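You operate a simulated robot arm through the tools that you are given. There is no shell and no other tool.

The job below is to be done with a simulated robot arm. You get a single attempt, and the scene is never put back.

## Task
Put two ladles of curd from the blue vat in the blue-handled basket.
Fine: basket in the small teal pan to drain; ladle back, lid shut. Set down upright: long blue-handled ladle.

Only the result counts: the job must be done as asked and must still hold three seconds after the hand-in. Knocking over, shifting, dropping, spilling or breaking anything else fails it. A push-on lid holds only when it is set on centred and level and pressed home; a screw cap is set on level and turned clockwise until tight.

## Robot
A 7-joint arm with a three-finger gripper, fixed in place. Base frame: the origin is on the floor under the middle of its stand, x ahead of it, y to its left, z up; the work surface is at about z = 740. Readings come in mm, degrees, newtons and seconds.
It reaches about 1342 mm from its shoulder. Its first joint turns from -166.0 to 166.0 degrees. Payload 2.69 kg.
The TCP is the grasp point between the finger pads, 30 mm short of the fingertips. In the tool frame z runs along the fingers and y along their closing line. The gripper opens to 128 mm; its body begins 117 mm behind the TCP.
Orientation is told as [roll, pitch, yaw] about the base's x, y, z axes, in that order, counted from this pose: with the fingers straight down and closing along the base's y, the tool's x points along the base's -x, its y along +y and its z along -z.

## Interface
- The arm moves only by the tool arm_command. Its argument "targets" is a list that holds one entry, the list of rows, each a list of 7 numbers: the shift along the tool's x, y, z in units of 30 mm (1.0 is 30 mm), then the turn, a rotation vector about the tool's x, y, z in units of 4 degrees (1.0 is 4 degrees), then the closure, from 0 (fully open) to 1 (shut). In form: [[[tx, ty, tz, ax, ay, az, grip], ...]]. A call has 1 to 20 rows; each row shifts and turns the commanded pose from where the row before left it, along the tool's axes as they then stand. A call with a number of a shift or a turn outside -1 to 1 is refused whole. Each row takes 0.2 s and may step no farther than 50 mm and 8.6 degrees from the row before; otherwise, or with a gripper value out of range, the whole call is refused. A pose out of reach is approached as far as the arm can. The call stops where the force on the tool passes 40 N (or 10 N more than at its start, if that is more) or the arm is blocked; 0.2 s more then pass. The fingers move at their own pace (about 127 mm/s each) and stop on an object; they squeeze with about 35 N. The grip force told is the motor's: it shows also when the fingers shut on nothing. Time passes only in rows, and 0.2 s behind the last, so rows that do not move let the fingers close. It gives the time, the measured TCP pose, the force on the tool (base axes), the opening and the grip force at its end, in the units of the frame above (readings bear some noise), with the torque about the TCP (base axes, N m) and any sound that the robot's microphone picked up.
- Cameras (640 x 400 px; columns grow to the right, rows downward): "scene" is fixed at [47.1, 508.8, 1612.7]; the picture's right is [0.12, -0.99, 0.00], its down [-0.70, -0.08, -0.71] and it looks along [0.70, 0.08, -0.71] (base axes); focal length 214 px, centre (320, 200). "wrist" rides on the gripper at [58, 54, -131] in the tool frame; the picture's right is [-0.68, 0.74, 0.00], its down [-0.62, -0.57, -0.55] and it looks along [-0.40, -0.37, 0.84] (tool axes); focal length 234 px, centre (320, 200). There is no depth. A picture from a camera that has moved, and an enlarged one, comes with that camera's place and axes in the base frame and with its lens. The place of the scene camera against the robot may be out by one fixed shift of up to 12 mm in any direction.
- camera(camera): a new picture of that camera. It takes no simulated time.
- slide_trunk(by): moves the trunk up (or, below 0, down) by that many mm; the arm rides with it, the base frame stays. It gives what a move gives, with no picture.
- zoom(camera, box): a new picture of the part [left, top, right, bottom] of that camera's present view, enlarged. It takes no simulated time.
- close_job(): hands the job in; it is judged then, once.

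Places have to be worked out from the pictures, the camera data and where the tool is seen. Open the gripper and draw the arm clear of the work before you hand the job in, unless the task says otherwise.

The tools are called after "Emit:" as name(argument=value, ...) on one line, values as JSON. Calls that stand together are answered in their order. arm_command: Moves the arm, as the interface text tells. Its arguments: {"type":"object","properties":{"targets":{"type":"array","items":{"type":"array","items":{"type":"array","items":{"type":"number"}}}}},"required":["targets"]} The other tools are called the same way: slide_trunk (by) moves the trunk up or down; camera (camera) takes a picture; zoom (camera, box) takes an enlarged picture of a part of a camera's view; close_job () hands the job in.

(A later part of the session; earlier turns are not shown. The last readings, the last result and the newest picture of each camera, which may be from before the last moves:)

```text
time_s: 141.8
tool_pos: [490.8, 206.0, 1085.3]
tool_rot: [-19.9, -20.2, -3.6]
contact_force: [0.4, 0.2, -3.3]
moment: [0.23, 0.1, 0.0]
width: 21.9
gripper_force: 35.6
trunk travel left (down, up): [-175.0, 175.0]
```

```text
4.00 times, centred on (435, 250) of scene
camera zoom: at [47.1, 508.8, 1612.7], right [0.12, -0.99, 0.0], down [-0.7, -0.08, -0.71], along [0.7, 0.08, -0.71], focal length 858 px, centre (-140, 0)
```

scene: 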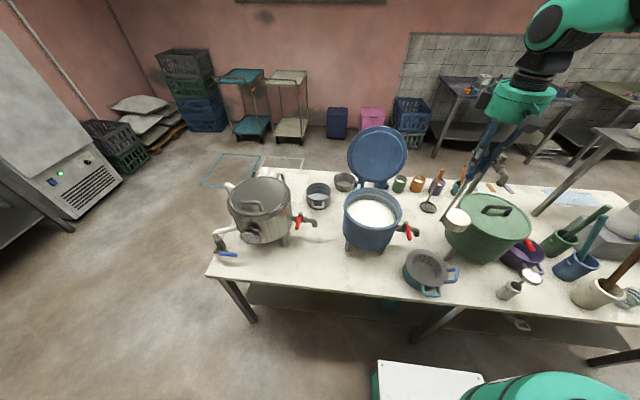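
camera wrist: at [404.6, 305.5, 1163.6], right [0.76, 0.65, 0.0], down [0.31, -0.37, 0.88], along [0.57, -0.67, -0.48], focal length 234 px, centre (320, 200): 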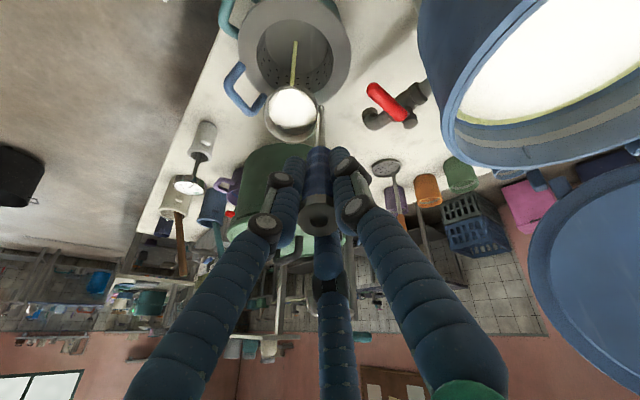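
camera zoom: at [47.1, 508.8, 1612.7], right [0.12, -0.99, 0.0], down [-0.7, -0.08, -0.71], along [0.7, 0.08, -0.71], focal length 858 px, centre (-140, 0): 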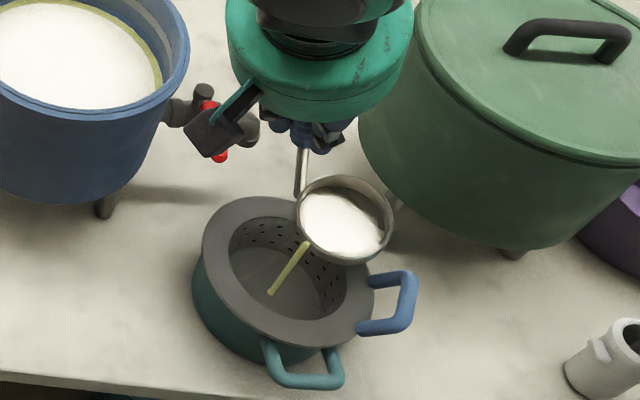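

Pouring works: a thin stream runs from the lip into the middle of the basket. I continue tilting slowly.

Emit:
arm_command(targets=[[[0.1877, 0.175, -0.038, 0.341, -0.3655, 0, 1], [0.1877, 0.175, -0.038, 0.341, -0.3655, 0, 1], [0.1877, 0.175, -0.038, 0.341, -0.3655, 0, 1], [0.1877, 0.175, -0.038, 0.341, -0.3655, 0, 1], [0.1877, 0.175, -0.038, 0.341, -0.3655, 0, 1], [0.1877, 0.175, -0.038, 0.341, -0.3655, 0, 1], [0.1877, 0.175, -0.038, 0.341, -0.3655, 0, 1], [0.1877, 0.175, -0.038, 0.341, -0.3655, 0, 1], [0.1877, 0.175, -0.038, 0.341, -0.3655, 0, 1], [0.1877, 0.175, -0.038, 0.341, -0.3655, 0, 1]]])

Emit:
zoom(camera="wrist", box=[200, 0, 400, 160])

Emit:
zoom(camera="scene", box=[385, 200, 485, 300])

```text
time_s: 144.0
tool_pos: [447.4, 258.0, 1049.6]
tool_rot: [-37.0, -33.0, 4.3]
contact_force: [0.1, -0.2, -2.3]
moment: [0.32, 0.19, -0.01]
width: 21.5
gripper_force: 35.4
trunk travel left (down, up): [-175.0, 175.0]
```

```text
2.50 times, centred on (300, 80) of wrist
camera zoom: at [349.4, 371.8, 1077.3], right [0.76, 0.65, 0.0], down [0.1, -0.11, 0.99], along [0.64, -0.76, -0.15], focal length 585 px, centre (370, 500)
```

zoom: 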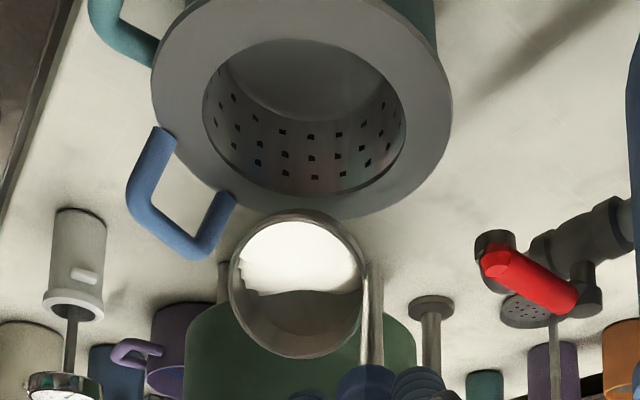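

```text
4.00 times, centred on (435, 250) of scene
camera zoom: at [47.1, 508.8, 1612.7], right [0.12, -0.99, 0.0], down [-0.7, -0.08, -0.71], along [0.7, 0.08, -0.71], focal length 858 px, centre (-140, 0)
```

zoom: 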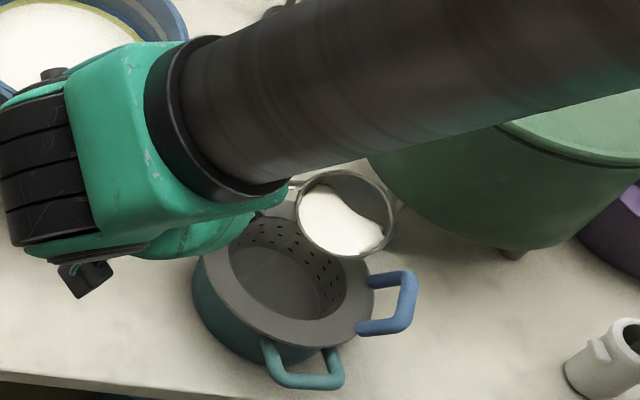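

The whey ran off first and the curd lump remains in the tilted cup; the lip is still exactly over the hole centre. I keep tilting.

Emit:
arm_command(targets=[[[0.1877, 0.175, -0.038, 0.341, -0.3655, 0, 1], [0.1877, 0.175, -0.038, 0.341, -0.3655, 0, 1], [0.1877, 0.175, -0.038, 0.341, -0.3655, 0, 1], [0.1877, 0.175, -0.038, 0.341, -0.3655, 0, 1], [0.1877, 0.175, -0.038, 0.341, -0.3655, 0, 1], [0.1877, 0.175, -0.038, 0.341, -0.3655, 0, 1], [0.1877, 0.175, -0.038, 0.341, -0.3655, 0, 1], [0.1877, 0.175, -0.038, 0.341, -0.3655, 0, 1]]])

Emit:
zoom(camera="wrist", box=[200, 0, 400, 160])

Emit:
zoom(camera="scene", box=[385, 200, 485, 300])

```text
time_s: 145.8
tool_pos: [420.4, 289.8, 1005.1]
tool_rot: [-54.2, -41.2, 14.7]
contact_force: [0.0, -0.2, -1.9]
moment: [0.25, 0.15, 0.01]
width: 22.3
gripper_force: 35.1
trunk travel left (down, up): [-175.0, 175.0]
```

```text
2.50 times, centred on (300, 80) of wrist
camera zoom: at [321.4, 405.6, 990.1], right [0.77, 0.64, 0.0], down [-0.08, 0.1, 0.99], along [0.64, -0.76, 0.12], focal length 585 px, centre (370, 500)
```

zoom: 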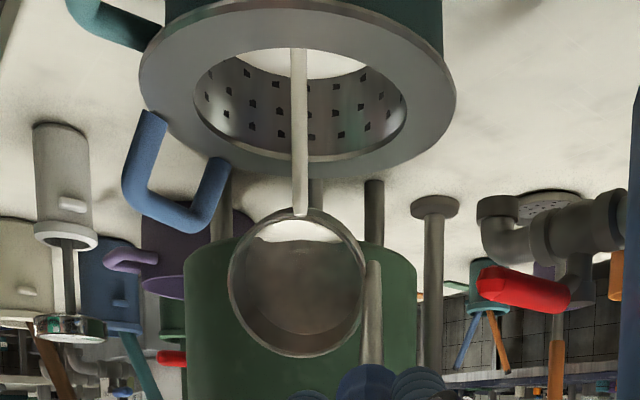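

```text
4.00 times, centred on (435, 250) of scene
camera zoom: at [47.1, 508.8, 1612.7], right [0.12, -0.99, 0.0], down [-0.7, -0.08, -0.71], along [0.7, 0.08, -0.71], focal length 858 px, centre (-140, 0)
```

zoom: 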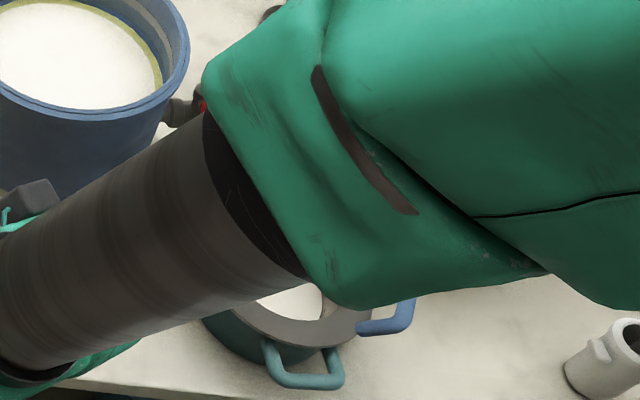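

Curd is flowing into the basket and now covers its floor; only a little is left in the cup. I continue to about 90° and beyond.

Emit:
arm_command(targets=[[[0.1877, 0.175, -0.038, 0.341, -0.3655, 0, 1], [0.1877, 0.175, -0.038, 0.341, -0.3655, 0, 1], [0.1877, 0.175, -0.038, 0.341, -0.3655, 0, 1], [0.1877, 0.175, -0.038, 0.341, -0.3655, 0, 1], [0.1877, 0.175, -0.038, 0.341, -0.3655, 0, 1], [0.1877, 0.175, -0.038, 0.341, -0.3655, 0, 1], [0.1877, 0.175, -0.038, 0.341, -0.3655, 0, 1], [0.1877, 0.175, -0.038, 0.341, -0.3655, 0, 1], [0.1877, 0.175, -0.038, 0.341, -0.3655, 0, 1], [0.1877, 0.175, -0.038, 0.341, -0.3655, 0, 1], [0.1877, 0.175, -0.038, 0.341, -0.3655, 0, 1], [0.1877, 0.175, -0.038, 0.341, -0.3655, 0, 1], [0.1877, 0.175, -0.038, 0.341, -0.3655, 0, 1]]])

Emit:
zoom(camera="wrist", box=[200, 0, 400, 160])

```text
time_s: 148.6
tool_pos: [394.4, 319.3, 912.6]
tool_rot: [-89.8, -47.0, 39.8]
contact_force: [-0.1, -0.6, -1.9]
moment: [0.29, 0.15, 0.01]
width: 21.8
gripper_force: 35.1
trunk travel left (down, up): [-175.0, 175.0]
```

```text
2.50 times, centred on (300, 80) of wrist
camera zoom: at [310.5, 418.4, 832.7], right [0.77, 0.64, -0.01], down [-0.35, 0.42, 0.84], along [0.54, -0.64, 0.55], focal length 585 px, centre (370, 500)
```

zoom: 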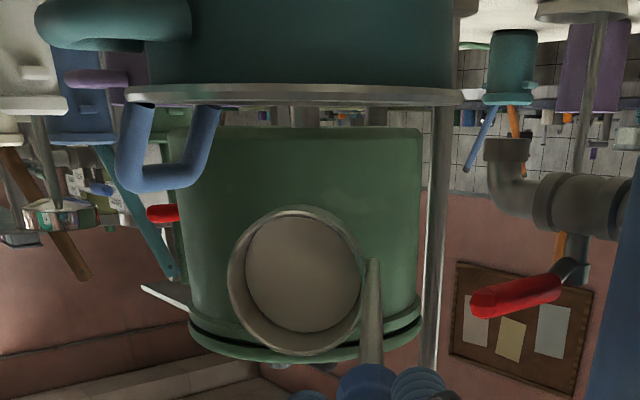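

The cup looks empty at 90°. I tilt 10° more and dwell a second to let it drain, then tilt back about the same lip point.

Emit:
arm_command(targets=[[[0.1877, 0.175, -0.038, 0.341, -0.3655, 0, 1], [0.1877, 0.175, -0.038, 0.341, -0.3655, 0, 1], [0.1877, 0.175, -0.038, 0.341, -0.3655, 0, 1], [0.1877, 0.175, -0.038, 0.341, -0.3655, 0, 1], [0.1877, 0.175, -0.038, 0.341, -0.3655, 0, 1], [0, 0, 0, 0, 0, 0, 1], [0, 0, 0, 0, 0, 0, 1], [0, 0, 0, 0, 0, 0, 1], [0, 0, 0, 0, 0, 0, 1], [0, 0, 0, 0, 0, 0, 1]]])

Emit:
arm_command(targets=[[[-0.3718, -0.3466, 0.1029, -0.682, 0.731, 0, 1], [-0.3718, -0.3466, 0.1029, -0.682, 0.731, 0, 1], [-0.3718, -0.3466, 0.1029, -0.682, 0.731, 0, 1], [-0.3718, -0.3466, 0.1029, -0.682, 0.731, 0, 1], [-0.3718, -0.3466, 0.1029, -0.682, 0.731, 0, 1], [-0.3718, -0.3466, 0.1029, -0.682, 0.731, 0, 1], [-0.3718, -0.3466, 0.1029, -0.682, 0.731, 0, 1], [-0.3718, -0.3466, 0.1029, -0.682, 0.731, 0, 1], [-0.3718, -0.3466, 0.1029, -0.682, 0.731, 0, 1], [-0.3718, -0.3466, 0.1029, -0.682, 0.731, 0, 1], [-0.3718, -0.3466, 0.1029, -0.682, 0.731, 0, 1], [-0.3718, -0.3466, 0.1029, -0.682, 0.731, 0, 1], [-0.3718, -0.3466, 0.1029, -0.682, 0.731, 0, 1], [-0.3718, -0.3466, 0.1029, -0.682, 0.731, 0, 1]]])

Emit:
camera(camera="wrist")

Emit:
zoom(camera="wrist", box=[200, 0, 400, 160])

```text
time_s: 150.8
tool_pos: [394.0, 321.1, 874.1]
tool_rot: [-104.2, -46.3, 50.4]
contact_force: [0.0, -0.3, -0.9]
moment: [0.25, 0.17, -0.02]
width: 21.6
gripper_force: 34.9
trunk travel left (down, up): [-175.0, 175.0]
```

```text
time_s: 153.8
tool_pos: [456.3, 245.9, 1060.4]
tool_rot: [-33.2, -30.5, 2.3]
contact_force: [0.3, -0.6, -2.2]
moment: [0.22, 0.13, -0.02]
width: 21.9
gripper_force: 35.3
trunk travel left (down, up): [-175.0, 175.0]
```

```text
taken
camera wrist: at [360.0, 358.9, 1099.0], right [0.76, 0.65, 0.0], down [0.15, -0.17, 0.97], along [0.63, -0.74, -0.22], focal length 234 px, centre (320, 200)
```

wrist: 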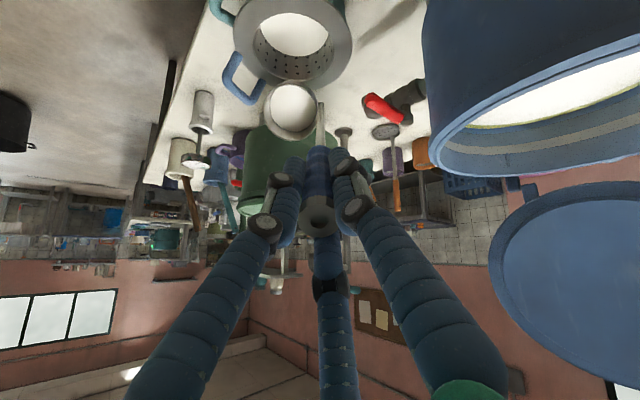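

```text
2.50 times, centred on (300, 80) of wrist
camera zoom: at [360.0, 358.9, 1099.0], right [0.76, 0.65, 0.0], down [0.15, -0.17, 0.97], along [0.63, -0.74, -0.22], focal length 585 px, centre (370, 500)
```

zoom: 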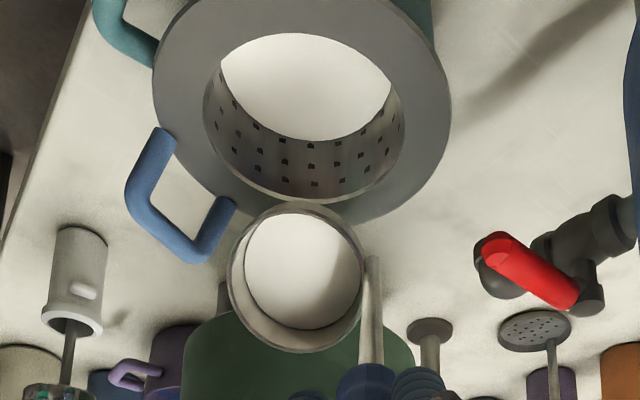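

The basket floor is covered in curd. I finish tilting back to upright and inspect the ladle and the basket.

Emit:
arm_command(targets=[[[-0.3718, -0.3466, 0.1029, -0.682, 0.731, 0, 1], [-0.3718, -0.3466, 0.1029, -0.682, 0.731, 0, 1], [-0.3718, -0.3466, 0.1029, -0.682, 0.731, 0, 1], [-0.3718, -0.3466, 0.1029, -0.682, 0.731, 0, 1], [-0.3718, -0.3466, 0.1029, -0.682, 0.731, 0, 1], [-0.3718, -0.3466, 0.1029, -0.682, 0.731, 0, 1], [-0.3718, -0.3466, 0.1029, -0.682, 0.731, 0, 1], [-0.3718, -0.3466, 0.1029, -0.682, 0.731, 0, 1], [-0.3718, -0.3466, 0.1029, -0.682, 0.731, 0, 1], [-0.3718, -0.3466, 0.1029, -0.682, 0.731, 0, 1], [-0.3718, -0.3466, 0.1029, -0.682, 0.731, 0, 1], [0, 0, 0, 0, 0, 0, 1]]])

Emit:
camera(camera="wrist")

Emit:
zoom(camera="wrist", box=[220, 20, 400, 200])

Emit:
zoom(camera="scene", box=[385, 200, 485, 300])

```text
time_s: 156.4
tool_pos: [562.0, 120.3, 1094.1]
tool_rot: [0.3, 0.1, -6.9]
contact_force: [0.4, -0.6, -2.2]
moment: [0.09, 0.0, 0.01]
width: 22.0
gripper_force: 34.8
trunk travel left (down, up): [-175.0, 175.0]
```

```text
taken
camera wrist: at [509.9, 179.8, 1226.0], right [0.76, 0.65, 0.0], down [0.54, -0.64, 0.55], along [0.36, -0.41, -0.84], focal length 234 px, centre (320, 200)
```

wrist: 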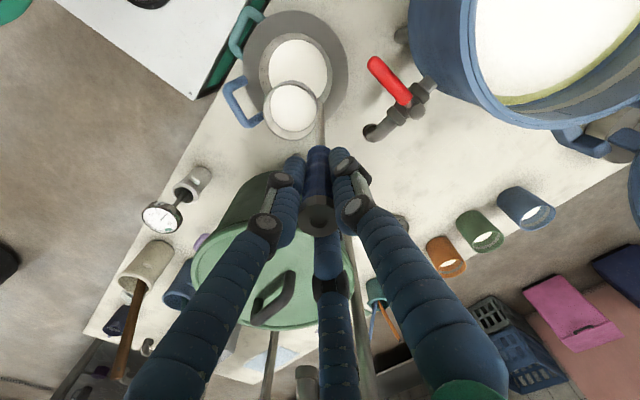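

```text
2.22 times, centred on (310, 110) of wrist
camera zoom: at [509.9, 179.8, 1226.0], right [0.76, 0.65, 0.0], down [0.54, -0.64, 0.55], along [0.36, -0.41, -0.84], focal length 520 px, centre (342, 400)
```

zoom: 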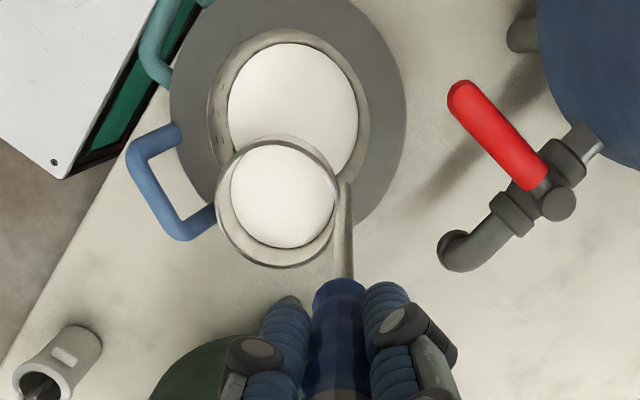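

```text
4.00 times, centred on (435, 250) of scene
camera zoom: at [47.1, 508.8, 1612.7], right [0.12, -0.99, 0.0], down [-0.7, -0.08, -0.71], along [0.7, 0.08, -0.71], focal length 858 px, centre (-140, 0)
```

zoom: 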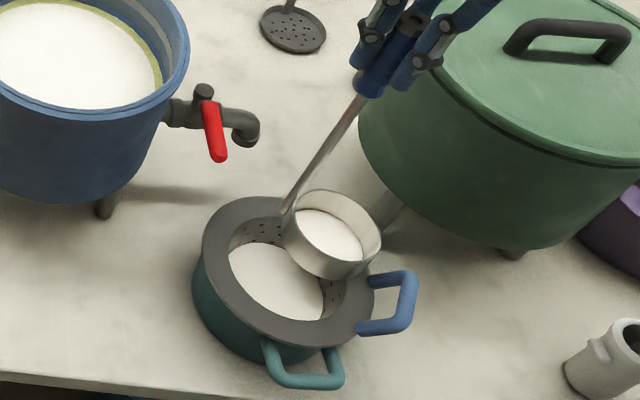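

The first ladleful is in the basket, nothing spilled; only a thin film remains in the cup. I raise the ladle, yaw back and return over the vat for the second one.

Emit:
arm_command(targets=[[[0, 0, -0.4, 0, 0, 0, 1], [0, 0, -0.7, 0, 0, 0, 1], [0, 0, -0.9, 0, 0, 0, 1], [0, 0, -0.9, 0, 0, 0, 1], [0, 0, -0.9, 0, 0, 0, 1], [0, 0, -0.9, 0, 0, 0, 1], [0, 0, -0.9, 0, 0, 0, 1], [0, 0, -0.77, 0, 0, 0, 1], [0, 0, 0, 0, 0, -1, 1], [0, 0, 0, 0, 0, -1, 1], [0, 0, 0, 0, 0, -1, 1], [0, 0, 0, 0, 0, -1, 1], [0, 0, 0, 0, 0, -1, 1], [0, 0, 0, 0, 0, -1, 1], [0, 0, 0, 0, 0, -1, 1], [0, 0, 0, 0, 0, -1, 1], [0, 0, 0, 0, 0, -1, 1], [0, 0, 0, 0, 0, -1, 1], [0, 0, 0, 0, 0, -0.5, 1]]])

Emit:
arm_command(targets=[[[-0.3, 0.25, 0, 0, 0, 0, 1], [-0.6325, 0.5225, 0, 0, 0, 0, 1], [-0.6325, 0.5225, 0, 0, 0, 0, 1], [-0.6325, 0.5225, 0, 0, 0, 0, 1], [-0.6325, 0.5225, 0, 0, 0, 0, 1], [-0.6325, 0.5225, 0, 0, 0, 0, 1], [-0.6325, 0.5225, 0, 0, 0, 0, 1], [-0.6325, 0.5225, 0, 0, 0, 0, 1], [-0.6325, 0.5225, 0, 0, 0, 0, 1], [-0.6325, 0.5225, 0, 0, 0, 0, 1], [-0.6325, 0.5225, 0, 0, 0, 0, 1], [-0.6325, 0.5225, 0, 0, 0, 0, 1], [-0.33, 0.27, 0, 0, 0, 0, 1], [0, 0, 0, 0, 0, 0, 1]]])

Emit:
camera(camera="wrist")

Emit:
camera(camera="scene")

```text
time_s: 160.4
tool_pos: [562.4, 120.9, 1286.4]
tool_rot: [0.2, -0.3, 34.9]
contact_force: [-0.1, 0.6, -1.3]
moment: [0.05, 0.01, 0.0]
width: 21.7
gripper_force: 34.8
trunk travel left (down, up): [-175.0, 175.0]
```

```text
time_s: 163.4
tool_pos: [640.9, 405.5, 1287.9]
tool_rot: [0.2, -0.1, 35.0]
contact_force: [-0.3, -0.5, -2.1]
moment: [0.03, -0.02, -0.03]
width: 21.8
gripper_force: 34.7
trunk travel left (down, up): [-175.0, 175.0]
```

```text
taken
camera wrist: at [561.1, 414.8, 1417.8], right [0.13, 0.99, 0.0], down [0.83, -0.11, 0.55], along [0.54, -0.07, -0.84], focal length 234 px, centre (320, 200)
```

wrist: 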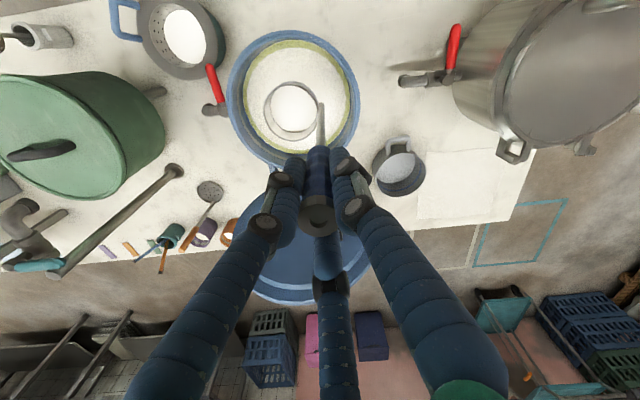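

```text
taken
```

scene: 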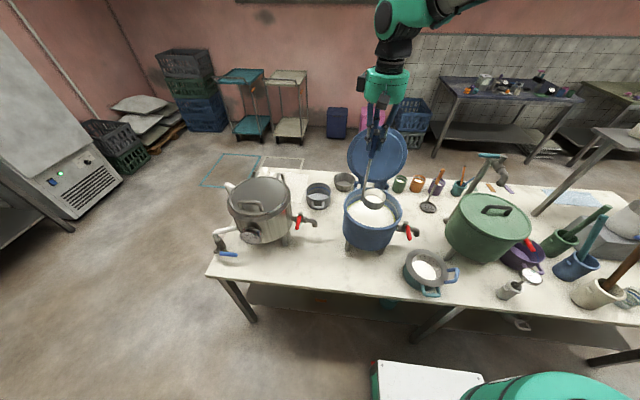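

Everything is in place for the second dip. I lower the ladle to about z=1140 this time, since the level has dropped a few millimetres.

Emit:
arm_command(targets=[[[0, 0, 0.5, 0, 0, 0, 1], [0, 0, 0.75, 0, 0, 0, 1], [0, 0, 0.75, 0, 0, 0, 1], [0, 0, 0.75, 0, 0, 0, 1], [0, 0, 0.6, 0, 0, 0, 1], [0, 0, 0.5, 0, 0, 0, 1], [0, 0, 0.4, 0, 0, 0, 1], [0, 0, 0.3, 0, 0, 0, 1], [0, 0, 0.3, 0, 0, 0, 1], [0, 0, 0.08, 0, 0, 0, 1], [0, 0, 0, 0, 0, 0, 1], [0, 0, 0, 0, 0, 0, 1], [0, 0, 0, 0, 0, 0, 1]]])

Emit:
arm_command(targets=[[[0, 0, -0.2, 0, 0, 0, 1], [0, 0, -0.3, 0, 0, 0, 1], [0, 0, -0.3, 0, 0, 0, 1], [0, 0, -0.3, 0, 0, 0, 1], [0, 0, -0.3, 0, 0, 0, 1], [0, 0, -0.3, 0, 0, 0, 1], [0, 0, -0.3, 0, 0, 0, 1], [0, 0, -0.3, 0, 0, 0, 1], [0, 0, -0.3, 0, 0, 0, 1], [0, 0, 0, 0, 0, 0, 1]]])

Emit:
zoom(camera="wrist", box=[200, 20, 400, 200])

Emit:
zoom(camera="scene", box=[320, 150, 430, 270])

```text
time_s: 166.2
tool_pos: [639.8, 407.2, 1139.3]
tool_rot: [0.2, -0.2, 35.0]
contact_force: [-0.1, 0.3, -2.5]
moment: [0.07, 0.04, -0.02]
width: 22.1
gripper_force: 34.8
trunk travel left (down, up): [-175.0, 175.0]
```

```text
time_s: 168.4
tool_pos: [640.0, 406.4, 1217.3]
tool_rot: [0.1, -0.2, 35.0]
contact_force: [-0.2, -0.1, -2.6]
moment: [0.06, -0.04, -0.01]
width: 22.1
gripper_force: 35.3
trunk travel left (down, up): [-175.0, 175.0]
```

```text
2.22 times, centred on (300, 110) of wrist
camera zoom: at [561.0, 415.2, 1348.2], right [0.13, 0.99, 0.0], down [0.83, -0.11, 0.55], along [0.54, -0.07, -0.84], focal length 520 px, centre (364, 400)
```

zoom: 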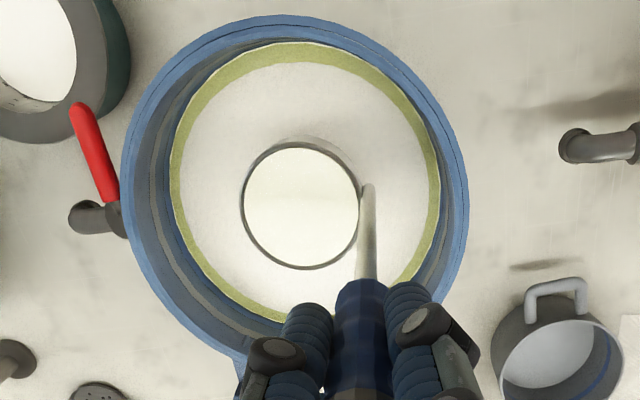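

```text
3.33 times, centred on (375, 210) of scene
camera zoom: at [47.1, 508.8, 1612.7], right [0.12, -0.99, 0.0], down [-0.7, -0.08, -0.71], along [0.7, 0.08, -0.71], focal length 715 px, centre (137, 167)
```

zoom: 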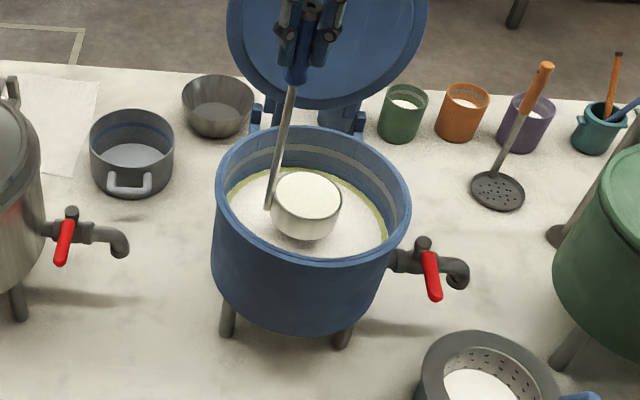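

The second ladleful is in the cup, level and full. I raise it, pause over the vat and carry it back the same way.

Emit:
arm_command(targets=[[[0, 0, -0.3, 0, 0, 0, 1], [0, 0, -0.45, 0, 0, 0, 1], [0, 0, -0.45, 0, 0, 0, 1], [0, 0, -0.45, 0, 0, 0, 1], [0, 0, -0.4, 0, 0, 0, 1], [0, 0, -0.25, 0, 0, 0, 1], [0, 0, 0, 0, 0, 0, 1], [0, 0, 0, 0, 0, 0, 1], [0, 0, 0, 0, 0, 0, 1], [0, 0, 0, 0, 0, 0, 1], [0, 0, 0, 0, 0, 0, 1]]])

Emit:
arm_command(targets=[[[0.1, -0.081, 0, 0, 0, 0, 1], [0.2, -0.163, 0, 0, 0, 0, 1], [0.3, -0.244, 0, 0, 0, 0, 1], [0.4123, -0.3353, 0, 0, 0, 0, 1], [0.4123, -0.3353, 0, 0, 0, 0, 1], [0.4123, -0.3353, 0, 0, 0, 0, 1], [0.4123, -0.3353, 0, 0, 0, 0, 1], [0.4123, -0.3353, 0, 0, 0, 0, 1], [0.4123, -0.3353, 0, 0, 0, 0, 1], [0.4123, -0.3353, 0, 0, 0, 0, 1], [0.4123, -0.3353, 0, 0, 0, 0, 1], [0.4123, -0.3353, 0, 0, 0, 0, 1], [0.4123, -0.3353, 0, 0, 0, 0, 1], [0.4123, -0.3353, 0, 0, 0, 0, 1], [0.4123, -0.3353, 0, 0, 0, 0, 1], [0.4123, -0.3353, 0, 0, 0, 0, 1], [0.4123, -0.3353, 0, 0, 0, 0, 1], [0.4123, -0.3353, 0, 0, 0, 0, 1], [0.4123, -0.3353, 0, 0, 0, 0, 1], [0.4123, -0.3353, 0, 0, 0, 0, 1]]])

Emit:
arm_command(targets=[[[0, 0, 0, 0, 0, 0.5, 1], [0, 0, 0, 0, 0, 1, 1], [0, 0, 0, 0, 0, 1, 1], [0, 0, 0, 0, 0, 1, 1], [0, 0, 0, 0, 0, 1, 1], [0, 0, 0, 0, 0, 1, 1], [0, 0, 0, 0, 0, 1, 1], [0, 0, 0, 0, 0, 1, 1], [0, 0, 0, 0, 0, 1, 1], [0, 0, 0, 0, 0, 1, 1], [0, 0, 0, 0, 0, 1, 1], [0, 0, 0, 0, 0, 0, 1]]])

Emit:
zoom(camera="wrist", box=[240, 20, 400, 180])

Emit:
camera(camera="scene")

```text
time_s: 170.8
tool_pos: [639.8, 406.5, 1286.6]
tool_rot: [0.3, -0.2, 35.0]
contact_force: [0.4, 0.0, -2.3]
moment: [0.08, -0.03, 0.0]
width: 22.2
gripper_force: 34.7
trunk travel left (down, up): [-175.0, 175.0]
```

```text
time_s: 175.0
tool_pos: [560.0, 121.6, 1285.5]
tool_rot: [0.1, -0.2, 34.9]
contact_force: [0.5, 0.0, -3.0]
moment: [0.09, 0.02, -0.03]
width: 22.1
gripper_force: 35.2
trunk travel left (down, up): [-175.0, 175.0]
```

```text
time_s: 177.6
tool_pos: [559.4, 121.0, 1285.1]
tool_rot: [0.2, -0.1, -7.1]
contact_force: [-0.2, -0.1, -3.5]
moment: [0.07, -0.06, -0.03]
width: 22.1
gripper_force: 34.3
trunk travel left (down, up): [-175.0, 175.0]
```

```text
2.50 times, centred on (320, 100) of wrist
camera zoom: at [507.7, 180.8, 1416.3], right [0.76, 0.65, 0.0], down [0.54, -0.64, 0.55], along [0.36, -0.41, -0.84], focal length 585 px, centre (320, 450)
```

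zoom: 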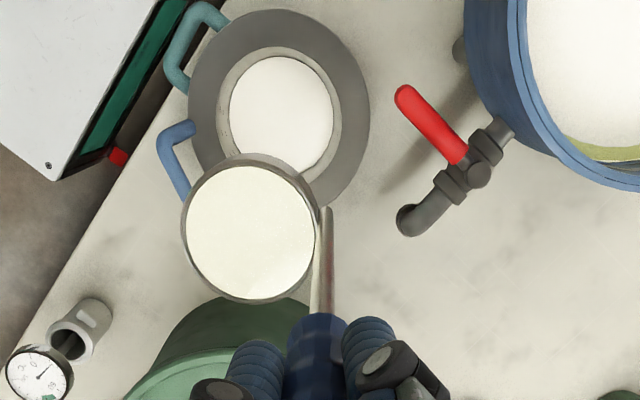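

```text
taken
```

scene: 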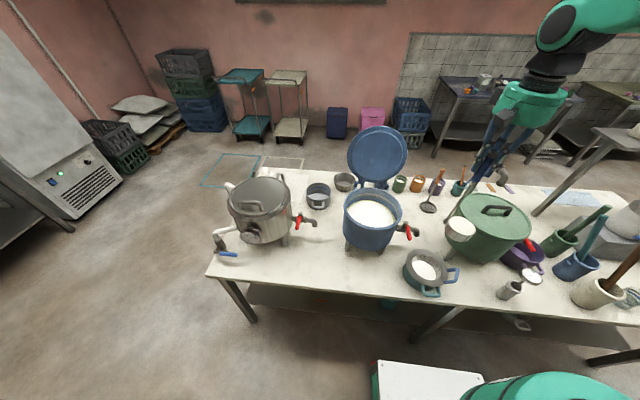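

The second ladleful arrived full; the lip is within 2-3 mm of where it was for the first pour. I lower it to pour height again.

Emit:
arm_command(targets=[[[0, 0, 0.2, 0, 0, 0, 1], [0, 0, 0.4, 0, 0, 0, 1], [0, 0, 0.5, 0, 0, 0, 1], [0, 0, 0.5, 0, 0, 0, 1], [0, 0, 0.5, 0, 0, 0, 1], [0, 0, 0.5, 0, 0, 0, 1], [0, 0, 0.5, 0, 0, 0, 1], [0, 0, 0.5, 0, 0, 0, 1], [0, 0, 0.5, 0, 0, 0, 1], [0, 0, 0.5, 0, 0, 0, 1], [0, 0, 0.5, 0, 0, 0, 1], [0, 0, 0.5, 0, 0, 0, 1], [0, 0, 0.5, 0, 0, 0, 1], [0, 0, 0.2, 0, 0, 0, 1], [0, 0, 0, 0, 0, 0, 1]]])

Emit:
zoom(camera="wrist", box=[220, 20, 400, 200])

Emit:
zoom(camera="scene", box=[385, 200, 485, 300])

```text
time_s: 180.8
tool_pos: [559.0, 122.4, 1096.0]
tool_rot: [0.1, 0.0, -7.0]
contact_force: [-0.7, 0.1, -3.2]
moment: [0.04, -0.07, 0.03]
width: 22.3
gripper_force: 35.4
trunk travel left (down, up): [-175.0, 175.0]
```

```text
2.22 times, centred on (310, 110) of wrist
camera zoom: at [507.6, 181.4, 1227.4], right [0.76, 0.65, 0.0], down [0.54, -0.64, 0.55], along [0.36, -0.41, -0.84], focal length 520 px, centre (342, 400)
```

zoom: 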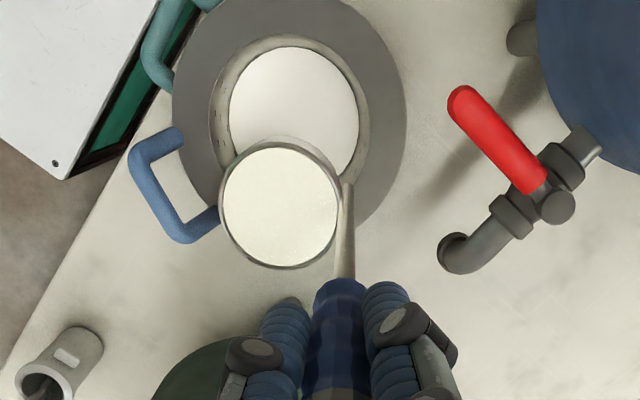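

```text
4.00 times, centred on (435, 250) of scene
camera zoom: at [47.1, 508.8, 1612.7], right [0.12, -0.99, 0.0], down [-0.7, -0.08, -0.71], along [0.7, 0.08, -0.71], focal length 858 px, centre (-140, 0)
```

zoom: 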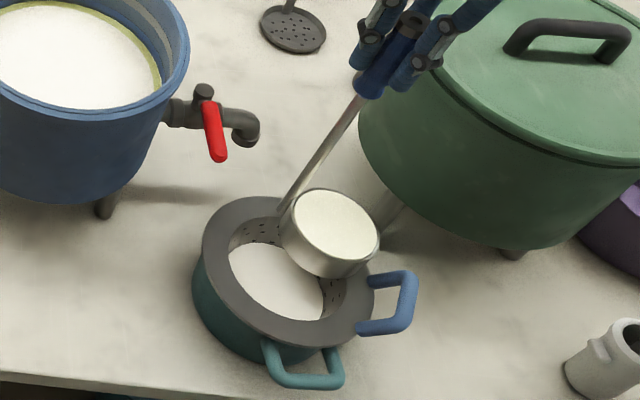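

The lip sits within 2-3 mm of the hole centre. I start the second pour with the same slow tilt about the lip.

Emit:
arm_command(targets=[[[0.1877, 0.175, -0.038, 0.341, -0.3655, 0, 1], [0.1877, 0.175, -0.038, 0.341, -0.3655, 0, 1], [0.1877, 0.175, -0.038, 0.341, -0.3655, 0, 1], [0.1877, 0.175, -0.038, 0.341, -0.3655, 0, 1], [0.1877, 0.175, -0.038, 0.341, -0.3655, 0, 1], [0.1877, 0.175, -0.038, 0.341, -0.3655, 0, 1], [0.1877, 0.175, -0.038, 0.341, -0.3655, 0, 1], [0.1877, 0.175, -0.038, 0.341, -0.3655, 0, 1], [0.1877, 0.175, -0.038, 0.341, -0.3655, 0, 1], [0.1877, 0.175, -0.038, 0.341, -0.3655, 0, 1], [0.1877, 0.175, -0.038, 0.341, -0.3655, 0, 1], [0.1877, 0.175, -0.038, 0.341, -0.3655, 0, 1], [0.1877, 0.175, -0.038, 0.341, -0.3655, 0, 1], [0.1877, 0.175, -0.038, 0.341, -0.3655, 0, 1]]])

Emit:
zoom(camera="wrist", box=[200, 0, 400, 160])

Emit:
zoom(camera="scene", box=[385, 200, 485, 300])

```text
time_s: 183.8
tool_pos: [490.2, 204.2, 1087.4]
tool_rot: [-19.7, -20.1, -3.5]
contact_force: [0.5, 0.3, -3.0]
moment: [0.21, 0.11, 0.01]
width: 21.7
gripper_force: 35.1
trunk travel left (down, up): [-175.0, 175.0]
```

```text
2.50 times, centred on (300, 80) of wrist
camera zoom: at [405.1, 303.5, 1166.2], right [0.76, 0.65, 0.0], down [0.31, -0.37, 0.88], along [0.57, -0.67, -0.48], focal length 585 px, centre (370, 500)
```

zoom: 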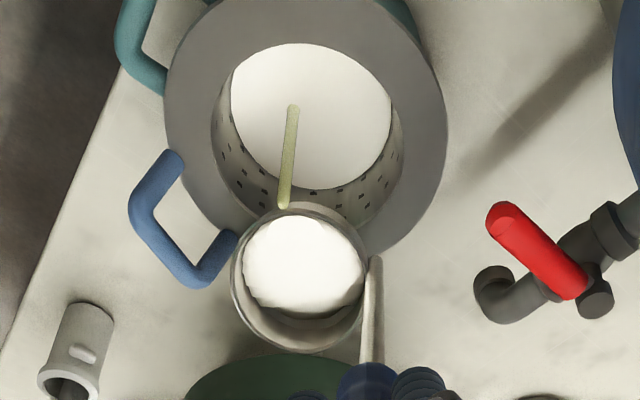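

```text
4.00 times, centred on (435, 250) of scene
camera zoom: at [47.1, 508.8, 1612.7], right [0.12, -0.99, 0.0], down [-0.7, -0.08, -0.71], along [0.7, 0.08, -0.71], focal length 858 px, centre (-140, 0)
```

zoom: 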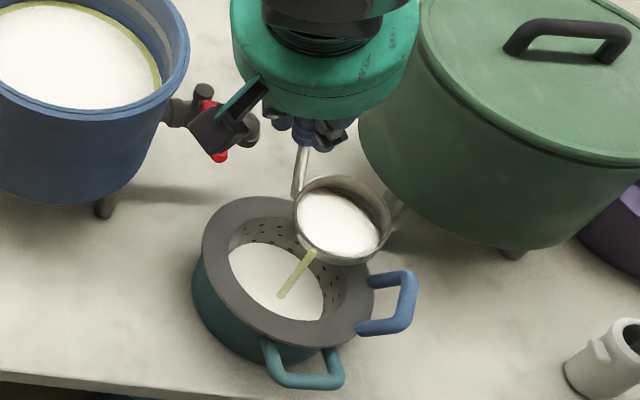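

The stream again lands in the middle of the curd. I continue.

Emit:
arm_command(targets=[[[0.1877, 0.175, -0.038, 0.341, -0.3655, 0, 1], [0.1877, 0.175, -0.038, 0.341, -0.3655, 0, 1], [0.1877, 0.175, -0.038, 0.341, -0.3655, 0, 1], [0.1877, 0.175, -0.038, 0.341, -0.3655, 0, 1], [0.1877, 0.175, -0.038, 0.341, -0.3655, 0, 1], [0.1877, 0.175, -0.038, 0.341, -0.3655, 0, 1], [0.1877, 0.175, -0.038, 0.341, -0.3655, 0, 1], [0.1877, 0.175, -0.038, 0.341, -0.3655, 0, 1], [0.1877, 0.175, -0.038, 0.341, -0.3655, 0, 1], [0.1877, 0.175, -0.038, 0.341, -0.3655, 0, 1], [0.1877, 0.175, -0.038, 0.341, -0.3655, 0, 1], [0.1877, 0.175, -0.038, 0.341, -0.3655, 0, 1], [0.1877, 0.175, -0.038, 0.341, -0.3655, 0, 1], [0.1877, 0.175, -0.038, 0.341, -0.3655, 0, 1], [0.1877, 0.175, -0.038, 0.341, -0.3655, 0, 1], [0.1877, 0.175, -0.038, 0.341, -0.3655, 0, 1], [0.1877, 0.175, -0.038, 0.341, -0.3655, 0, 1], [0.1877, 0.175, -0.038, 0.341, -0.3655, 0, 1]]])

Emit:
zoom(camera="wrist", box=[200, 0, 400, 160])

```text
time_s: 187.6
tool_pos: [419.9, 287.9, 1006.8]
tool_rot: [-54.1, -41.1, 14.5]
contact_force: [0.8, 0.5, -0.6]
moment: [0.23, 0.17, -0.02]
width: 21.8
gripper_force: 35.4
trunk travel left (down, up): [-175.0, 175.0]
```

```text
2.50 times, centred on (300, 80) of wrist
camera zoom: at [321.4, 403.9, 993.1], right [0.76, 0.65, 0.0], down [-0.08, 0.1, 0.99], along [0.64, -0.76, 0.12], focal length 585 px, centre (370, 500)
```

zoom: 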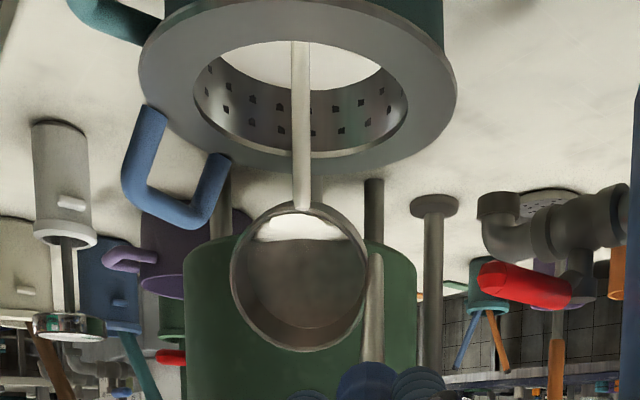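

Curd is flowing into the basket again with the stream centred. I go on to 90° and past it, then dwell.

Emit:
arm_command(targets=[[[0.1877, 0.175, -0.038, 0.341, -0.3655, 0, 1], [0.1877, 0.175, -0.038, 0.341, -0.3655, 0, 1], [0.1877, 0.175, -0.038, 0.341, -0.3655, 0, 1], [0.1877, 0.175, -0.038, 0.341, -0.3655, 0, 1], [0.1877, 0.175, -0.038, 0.341, -0.3655, 0, 1], [0.1877, 0.175, -0.038, 0.341, -0.3655, 0, 1], [0.1877, 0.175, -0.038, 0.341, -0.3655, 0, 1], [0.1877, 0.175, -0.038, 0.341, -0.3655, 0, 1], [0.1877, 0.175, -0.038, 0.341, -0.3655, 0, 1], [0.1877, 0.175, -0.038, 0.341, -0.3655, 0, 1], [0.1877, 0.175, -0.038, 0.341, -0.3655, 0, 1], [0.1877, 0.175, -0.038, 0.341, -0.3655, 0, 1], [0.1877, 0.175, -0.038, 0.341, -0.3655, 0, 1], [0.1877, 0.175, -0.038, 0.341, -0.3655, 0, 1], [0.1877, 0.175, -0.038, 0.341, -0.3655, 0, 1], [0.1877, 0.175, -0.038, 0.341, -0.3655, 0, 1], [0.1877, 0.175, -0.038, 0.341, -0.3655, 0, 1], [0.1877, 0.175, -0.038, 0.341, -0.3655, 0, 1]]])

Emit:
arm_command(targets=[[[0.1877, 0.175, -0.038, 0.341, -0.3655, 0, 1], [0.1877, 0.175, -0.038, 0.341, -0.3655, 0, 1], [0.1877, 0.175, -0.038, 0.341, -0.3655, 0, 1], [0, 0, 0, 0, 0, 0, 1], [0, 0, 0, 0, 0, 0, 1], [0, 0, 0, 0, 0, 0, 1], [0, 0, 0, 0, 0, 0, 1], [0, 0, 0, 0, 0, 0, 1], [0, 0, 0, 0, 0, 0, 1], [0, 0, 0, 0, 0, 0, 1], [0, 0, 0, 0, 0, 0, 1]]])

Emit:
zoom(camera="wrist", box=[200, 0, 400, 160])

```text
time_s: 191.4
tool_pos: [394.2, 320.2, 875.4]
tool_rot: [-104.0, -46.4, 50.4]
contact_force: [0.1, -0.5, -1.1]
moment: [0.24, 0.15, 0.02]
width: 21.7
gripper_force: 35.1
trunk travel left (down, up): [-175.0, 175.0]
```

```text
time_s: 193.8
tool_pos: [393.5, 319.4, 852.0]
tool_rot: [-112.4, -44.9, 56.2]
contact_force: [0.0, 0.4, -1.8]
moment: [0.28, 0.16, 0.04]
width: 22.0
gripper_force: 34.7
trunk travel left (down, up): [-175.0, 175.0]
```

```text
2.50 times, centred on (300, 80) of wrist
camera zoom: at [326.9, 398.7, 741.0], right [0.77, 0.64, 0.0], down [-0.48, 0.58, 0.66], along [0.42, -0.5, 0.75], focal length 585 px, centre (370, 500)
```

zoom: 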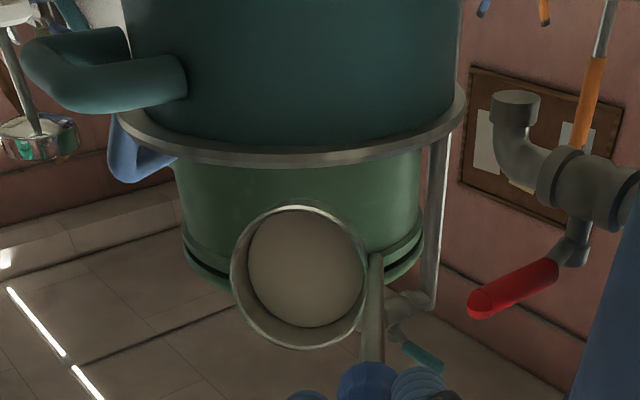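

The cup is empty at 106°. I tilt back to upright about the lip.

Emit:
arm_command(targets=[[[-0.3718, -0.3466, 0.1029, -0.682, 0.731, 0, 1], [-0.3718, -0.3466, 0.1029, -0.682, 0.731, 0, 1], [-0.3718, -0.3466, 0.1029, -0.682, 0.731, 0, 1], [-0.3718, -0.3466, 0.1029, -0.682, 0.731, 0, 1], [-0.3718, -0.3466, 0.1029, -0.682, 0.731, 0, 1], [-0.3718, -0.3466, 0.1029, -0.682, 0.731, 0, 1], [-0.3718, -0.3466, 0.1029, -0.682, 0.731, 0, 1], [-0.3718, -0.3466, 0.1029, -0.682, 0.731, 0, 1], [-0.3718, -0.3466, 0.1029, -0.682, 0.731, 0, 1], [-0.3718, -0.3466, 0.1029, -0.682, 0.731, 0, 1], [-0.3718, -0.3466, 0.1029, -0.682, 0.731, 0, 1], [-0.3718, -0.3466, 0.1029, -0.682, 0.731, 0, 1], [-0.3718, -0.3466, 0.1029, -0.682, 0.731, 0, 1], [-0.3718, -0.3466, 0.1029, -0.682, 0.731, 0, 1], [-0.3718, -0.3466, 0.1029, -0.682, 0.731, 0, 1], [-0.3718, -0.3466, 0.1029, -0.682, 0.731, 0, 1], [-0.3718, -0.3466, 0.1029, -0.682, 0.731, 0, 1], [-0.3718, -0.3466, 0.1029, -0.682, 0.731, 0, 1], [-0.3718, -0.3466, 0.1029, -0.682, 0.731, 0, 1], [-0.3718, -0.3466, 0.1029, -0.682, 0.731, 0, 1]]])

Emit:
arm_command(targets=[[[-0.3718, -0.3466, 0.1029, -0.682, 0.731, 0, 1], [-0.3718, -0.3466, 0.1029, -0.682, 0.731, 0, 1], [-0.3718, -0.3466, 0.1029, -0.682, 0.731, 0, 1], [-0.3718, -0.3466, 0.1029, -0.682, 0.731, 0, 1], [-0.3718, -0.3466, 0.1029, -0.682, 0.731, 0, 1], [-0.3718, -0.3466, 0.1029, -0.682, 0.731, 0, 1], [-0.1866, -0.174, 0.0469, -0.341, 0.3655, 0, 1], [0, 0, 0, 0, 0, 0, 1]]])

Emit:
zoom(camera="wrist", box=[220, 20, 400, 200])

Emit:
zoom(camera="scene", box=[385, 200, 485, 300])

```text
time_s: 198.0
tool_pos: [498.4, 197.2, 1091.8]
tool_rot: [-17.9, -18.7, -3.9]
contact_force: [0.4, -0.3, -0.4]
moment: [0.15, 0.06, 0.01]
width: 21.7
gripper_force: 35.2
trunk travel left (down, up): [-175.0, 175.0]
```

```text
time_s: 199.8
tool_pos: [563.2, 119.4, 1097.2]
tool_rot: [0.4, 0.0, -6.9]
contact_force: [-0.1, -0.2, -2.0]
moment: [0.02, 0.01, 0.02]
width: 22.2
gripper_force: 35.3
trunk travel left (down, up): [-175.0, 175.0]
```

```text
2.22 times, centred on (310, 110) of wrist
camera zoom: at [510.5, 178.0, 1228.3], right [0.76, 0.65, 0.01], down [0.54, -0.64, 0.54], along [0.36, -0.41, -0.84], focal length 520 px, centre (342, 400)
```

zoom: 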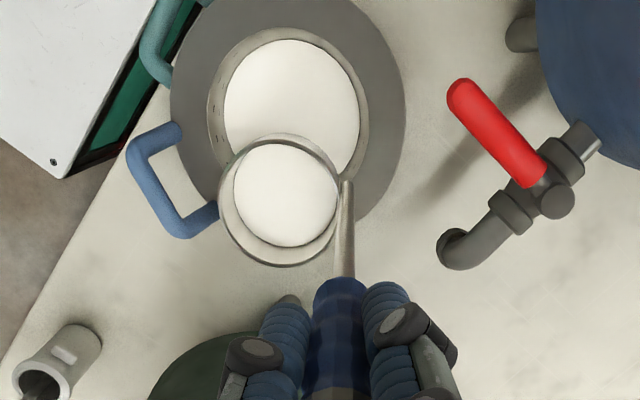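

```text
4.00 times, centred on (435, 250) of scene
camera zoom: at [47.1, 508.8, 1612.7], right [0.12, -0.99, 0.0], down [-0.7, -0.08, -0.71], along [0.7, 0.08, -0.71], focal length 858 px, centre (-140, 0)
```

zoom: 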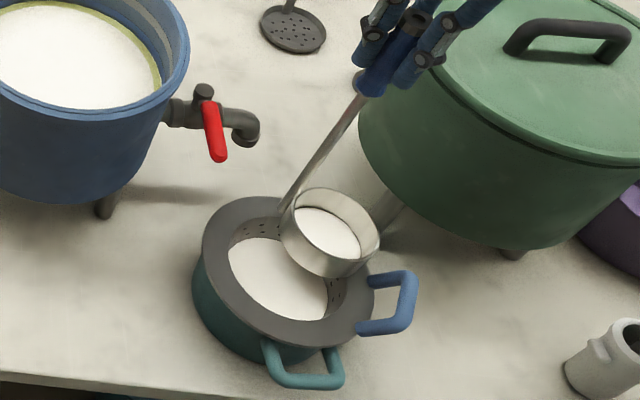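

Both ladlefuls are in the basket and the level rose accordingly. Now I take the ladle back: rise a bit, travel in front of the vat to its old spot and yaw back to 35°.

Emit:
arm_command(targets=[[[0, 0, -0.4, 0, 0, 0, 1], [0, 0, -0.7, 0, 0, 0, 1], [0, 0, -0.9, 0, 0, 0, 1], [0, 0, -0.8, 0, 0, 0, 1], [0.18, 0.37, 0, 0, 0, 0, 1], [0.359, 0.745, 0, 0, 0, 0, 1], [0.359, 0.745, 0, 0, 0, 0, 1], [0.359, 0.745, 0, 0, 0, 0, 1], [0.359, 0.745, 0, 0, 0, 0, 1], [0.359, 0.745, 0, 0, 0, 0, 1], [0.359, 0.745, 0, 0, 0, 0, 1], [0.359, 0.745, 0, 0, 0, 0, 1], [0.359, 0.745, 0, 0, 0, 0, 1], [0.359, 0.745, 0, 0, 0, 0, 1], [0.359, 0.745, 0, 0, 0, 0, 1], [0.359, 0.745, 0, 0, 0, 0, 1], [0.18, 0.375, 0, 0, 0, 0, 1]]])

Emit:
arm_command(targets=[[[0, 0, 0, 0, 0, -1, 1], [0, 0, 0, 0, 0, -1, 1], [0, 0, 0, 0, 0, -1, 1], [0, 0, 0, 0, 0, -1, 1], [0, 0, 0, 0, 0, -1, 1], [0, 0, 0, 0, 0, -1, 1], [0, 0, 0, 0, 0, -1, 1], [0, 0, 0, 0, 0, -1, 1], [0, 0, 0, 0, 0, -1, 1], [0, 0, 0, 0, 0, -1, 1], [0, 0, 0, 0, 0, -0.5, 1], [0, 0, 0, 0, 0, 0, 1]]])

Emit:
camera(camera="wrist")

Emit:
zoom(camera="wrist", box=[240, 70, 420, 260])

```text
time_s: 203.4
tool_pos: [465.8, 401.3, 1182.2]
tool_rot: [0.4, 0.0, -6.9]
contact_force: [-0.2, -0.1, -2.3]
moment: [0.04, -0.03, 0.02]
width: 21.9
gripper_force: 35.1
trunk travel left (down, up): [-175.0, 175.0]
```

```text
time_s: 206.0
tool_pos: [466.6, 401.8, 1183.0]
tool_rot: [0.3, -0.4, 35.2]
contact_force: [0.0, -0.1, -0.6]
moment: [0.04, 0.04, 0.0]
width: 21.7
gripper_force: 34.6
trunk travel left (down, up): [-175.0, 175.0]
```

```text
taken
camera wrist: at [386.9, 409.7, 1313.7], right [0.13, 0.99, 0.01], down [0.83, -0.11, 0.55], along [0.54, -0.06, -0.84], focal length 234 px, centre (320, 200)
```

wrist: 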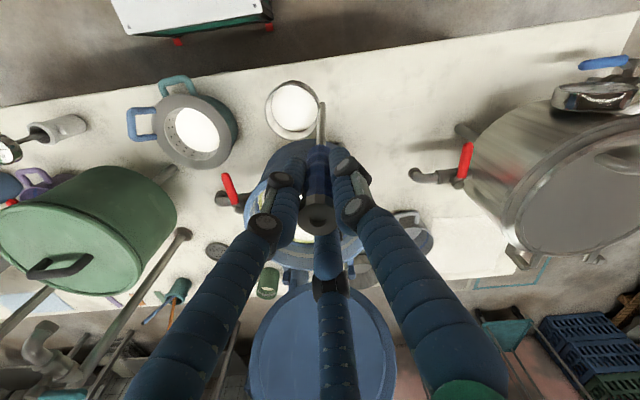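

```text
2.11 times, centred on (330, 165) of wrist
camera zoom: at [386.9, 409.7, 1313.7], right [0.13, 0.99, 0.01], down [0.83, -0.11, 0.55], along [0.54, -0.06, -0.84], focal length 493 px, centre (299, 274)
```

zoom: 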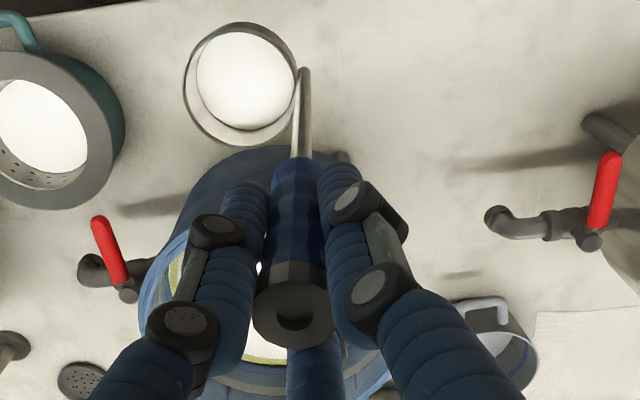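

The ladle sits in the hand almost as at pickup, tilted by only about 1.3° toward +y. I correct that small tilt and lower it to about 10 mm above the table.

Emit:
arm_command(targets=[[[-0.02, -0.03, 0, 0.315, 0.109, 0, 1], [0, 0, 0.4, 0, 0, 0, 1], [0, 0, 0.75, 0, 0, 0, 1], [0, 0, 0.75, 0, 0, 0, 1], [0, 0, 0.75, 0, 0, 0, 1], [0, 0, 0.75, 0, 0, 0, 1], [0, 0, 0.75, 0, 0, 0, 1], [0, 0, 0.75, 0, 0, 0, 1], [0, 0, 0.6, 0, 0, 0, 1], [0, 0, 0.25, 0, 0, 0, 1], [0, 0, 0, 0, 0, 0, 1]]])

Emit:
camera(camera="wrist")

Emit:
zoom(camera="wrist", box=[240, 70, 420, 260])

Emit:
zoom(camera="scene", box=[330, 210, 410, 300])

```text
time_s: 208.4
tool_pos: [468.8, 397.9, 1010.0]
tool_rot: [-0.9, 0.2, 35.0]
contact_force: [-0.3, 0.8, -1.7]
moment: [0.06, 0.02, -0.04]
width: 21.8
gripper_force: 34.9
trunk travel left (down, up): [-175.0, 175.0]
```

```text
taken
camera wrist: at [388.6, 409.7, 1140.4], right [0.13, 0.99, -0.01], down [0.83, -0.1, 0.56], along [0.55, -0.08, -0.83], focal length 234 px, centre (320, 200)
```

wrist: 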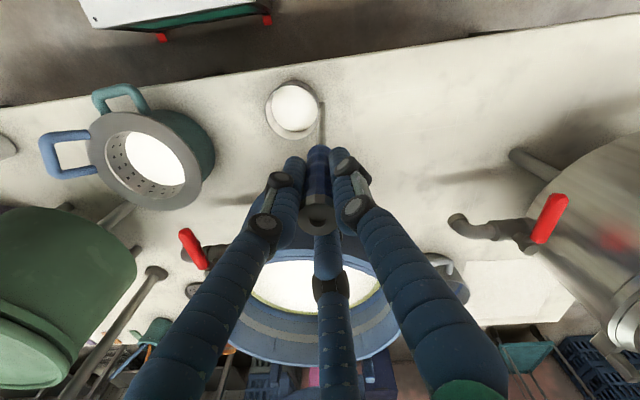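

```text
2.11 times, centred on (330, 165) of wrist
camera zoom: at [388.6, 409.7, 1140.4], right [0.13, 0.99, -0.01], down [0.83, -0.1, 0.56], along [0.55, -0.08, -0.83], focal length 493 px, centre (299, 274)
```

zoom: 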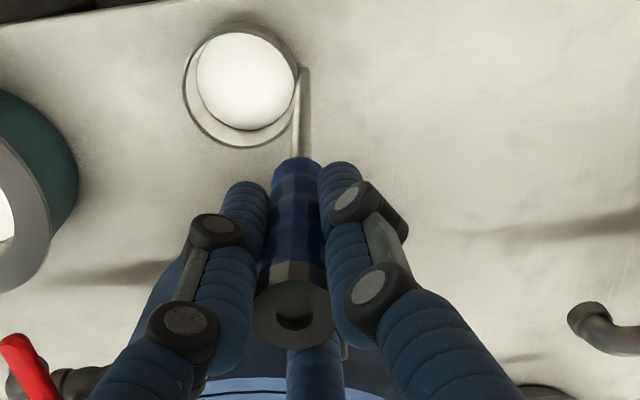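

```text
4.44 times, centred on (370, 255) of scene
camera zoom: at [47.1, 508.8, 1612.7], right [0.12, -0.99, 0.0], down [-0.7, -0.08, -0.71], along [0.7, 0.08, -0.71], focal length 953 px, centre (98, -44)
```

zoom: 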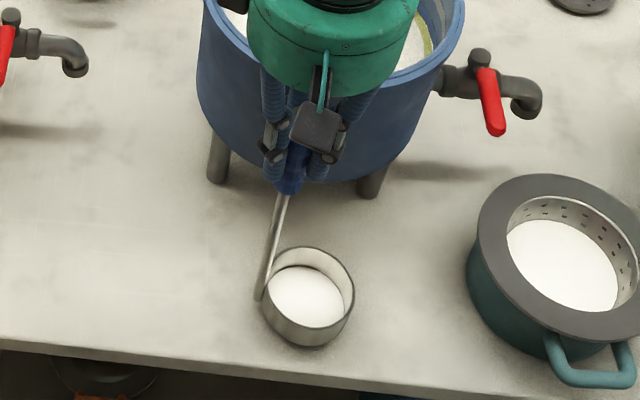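

The ladle looks upright, about 10 mm above its spot. I trim the position by 3-4 mm and lower to just above contact, then in small steps.

Emit:
arm_command(targets=[[[-0.03, 0.12, 0, 0, 0, 0, 1], [0, 0, 0.15, 0, 0, 0, 1], [0, 0, 0.12, 0, 0, 0, 1], [0, 0, 0, 0, 0, 0, 1]]])

Emit:
arm_command(targets=[[[0, 0, 0.06, 0, 0, 0, 1], [0, 0, 0.05, 0, 0, 0, 1]]])

```text
time_s: 209.4
tool_pos: [467.8, 402.6, 1002.4]
tool_rot: [-0.9, 0.2, 35.1]
contact_force: [-0.4, 0.4, -1.8]
moment: [0.06, 0.01, -0.01]
width: 21.8
gripper_force: 35.1
trunk travel left (down, up): [-175.0, 175.0]
```

```text
time_s: 210.0
tool_pos: [467.3, 402.6, 1000.0]
tool_rot: [-0.9, 0.0, 35.1]
contact_force: [-5.1, 2.7, 21.0]
moment: [-0.28, 0.47, -0.13]
width: 21.9
gripper_force: 34.9
trunk travel left (down, up): [-175.0, 175.0]
```

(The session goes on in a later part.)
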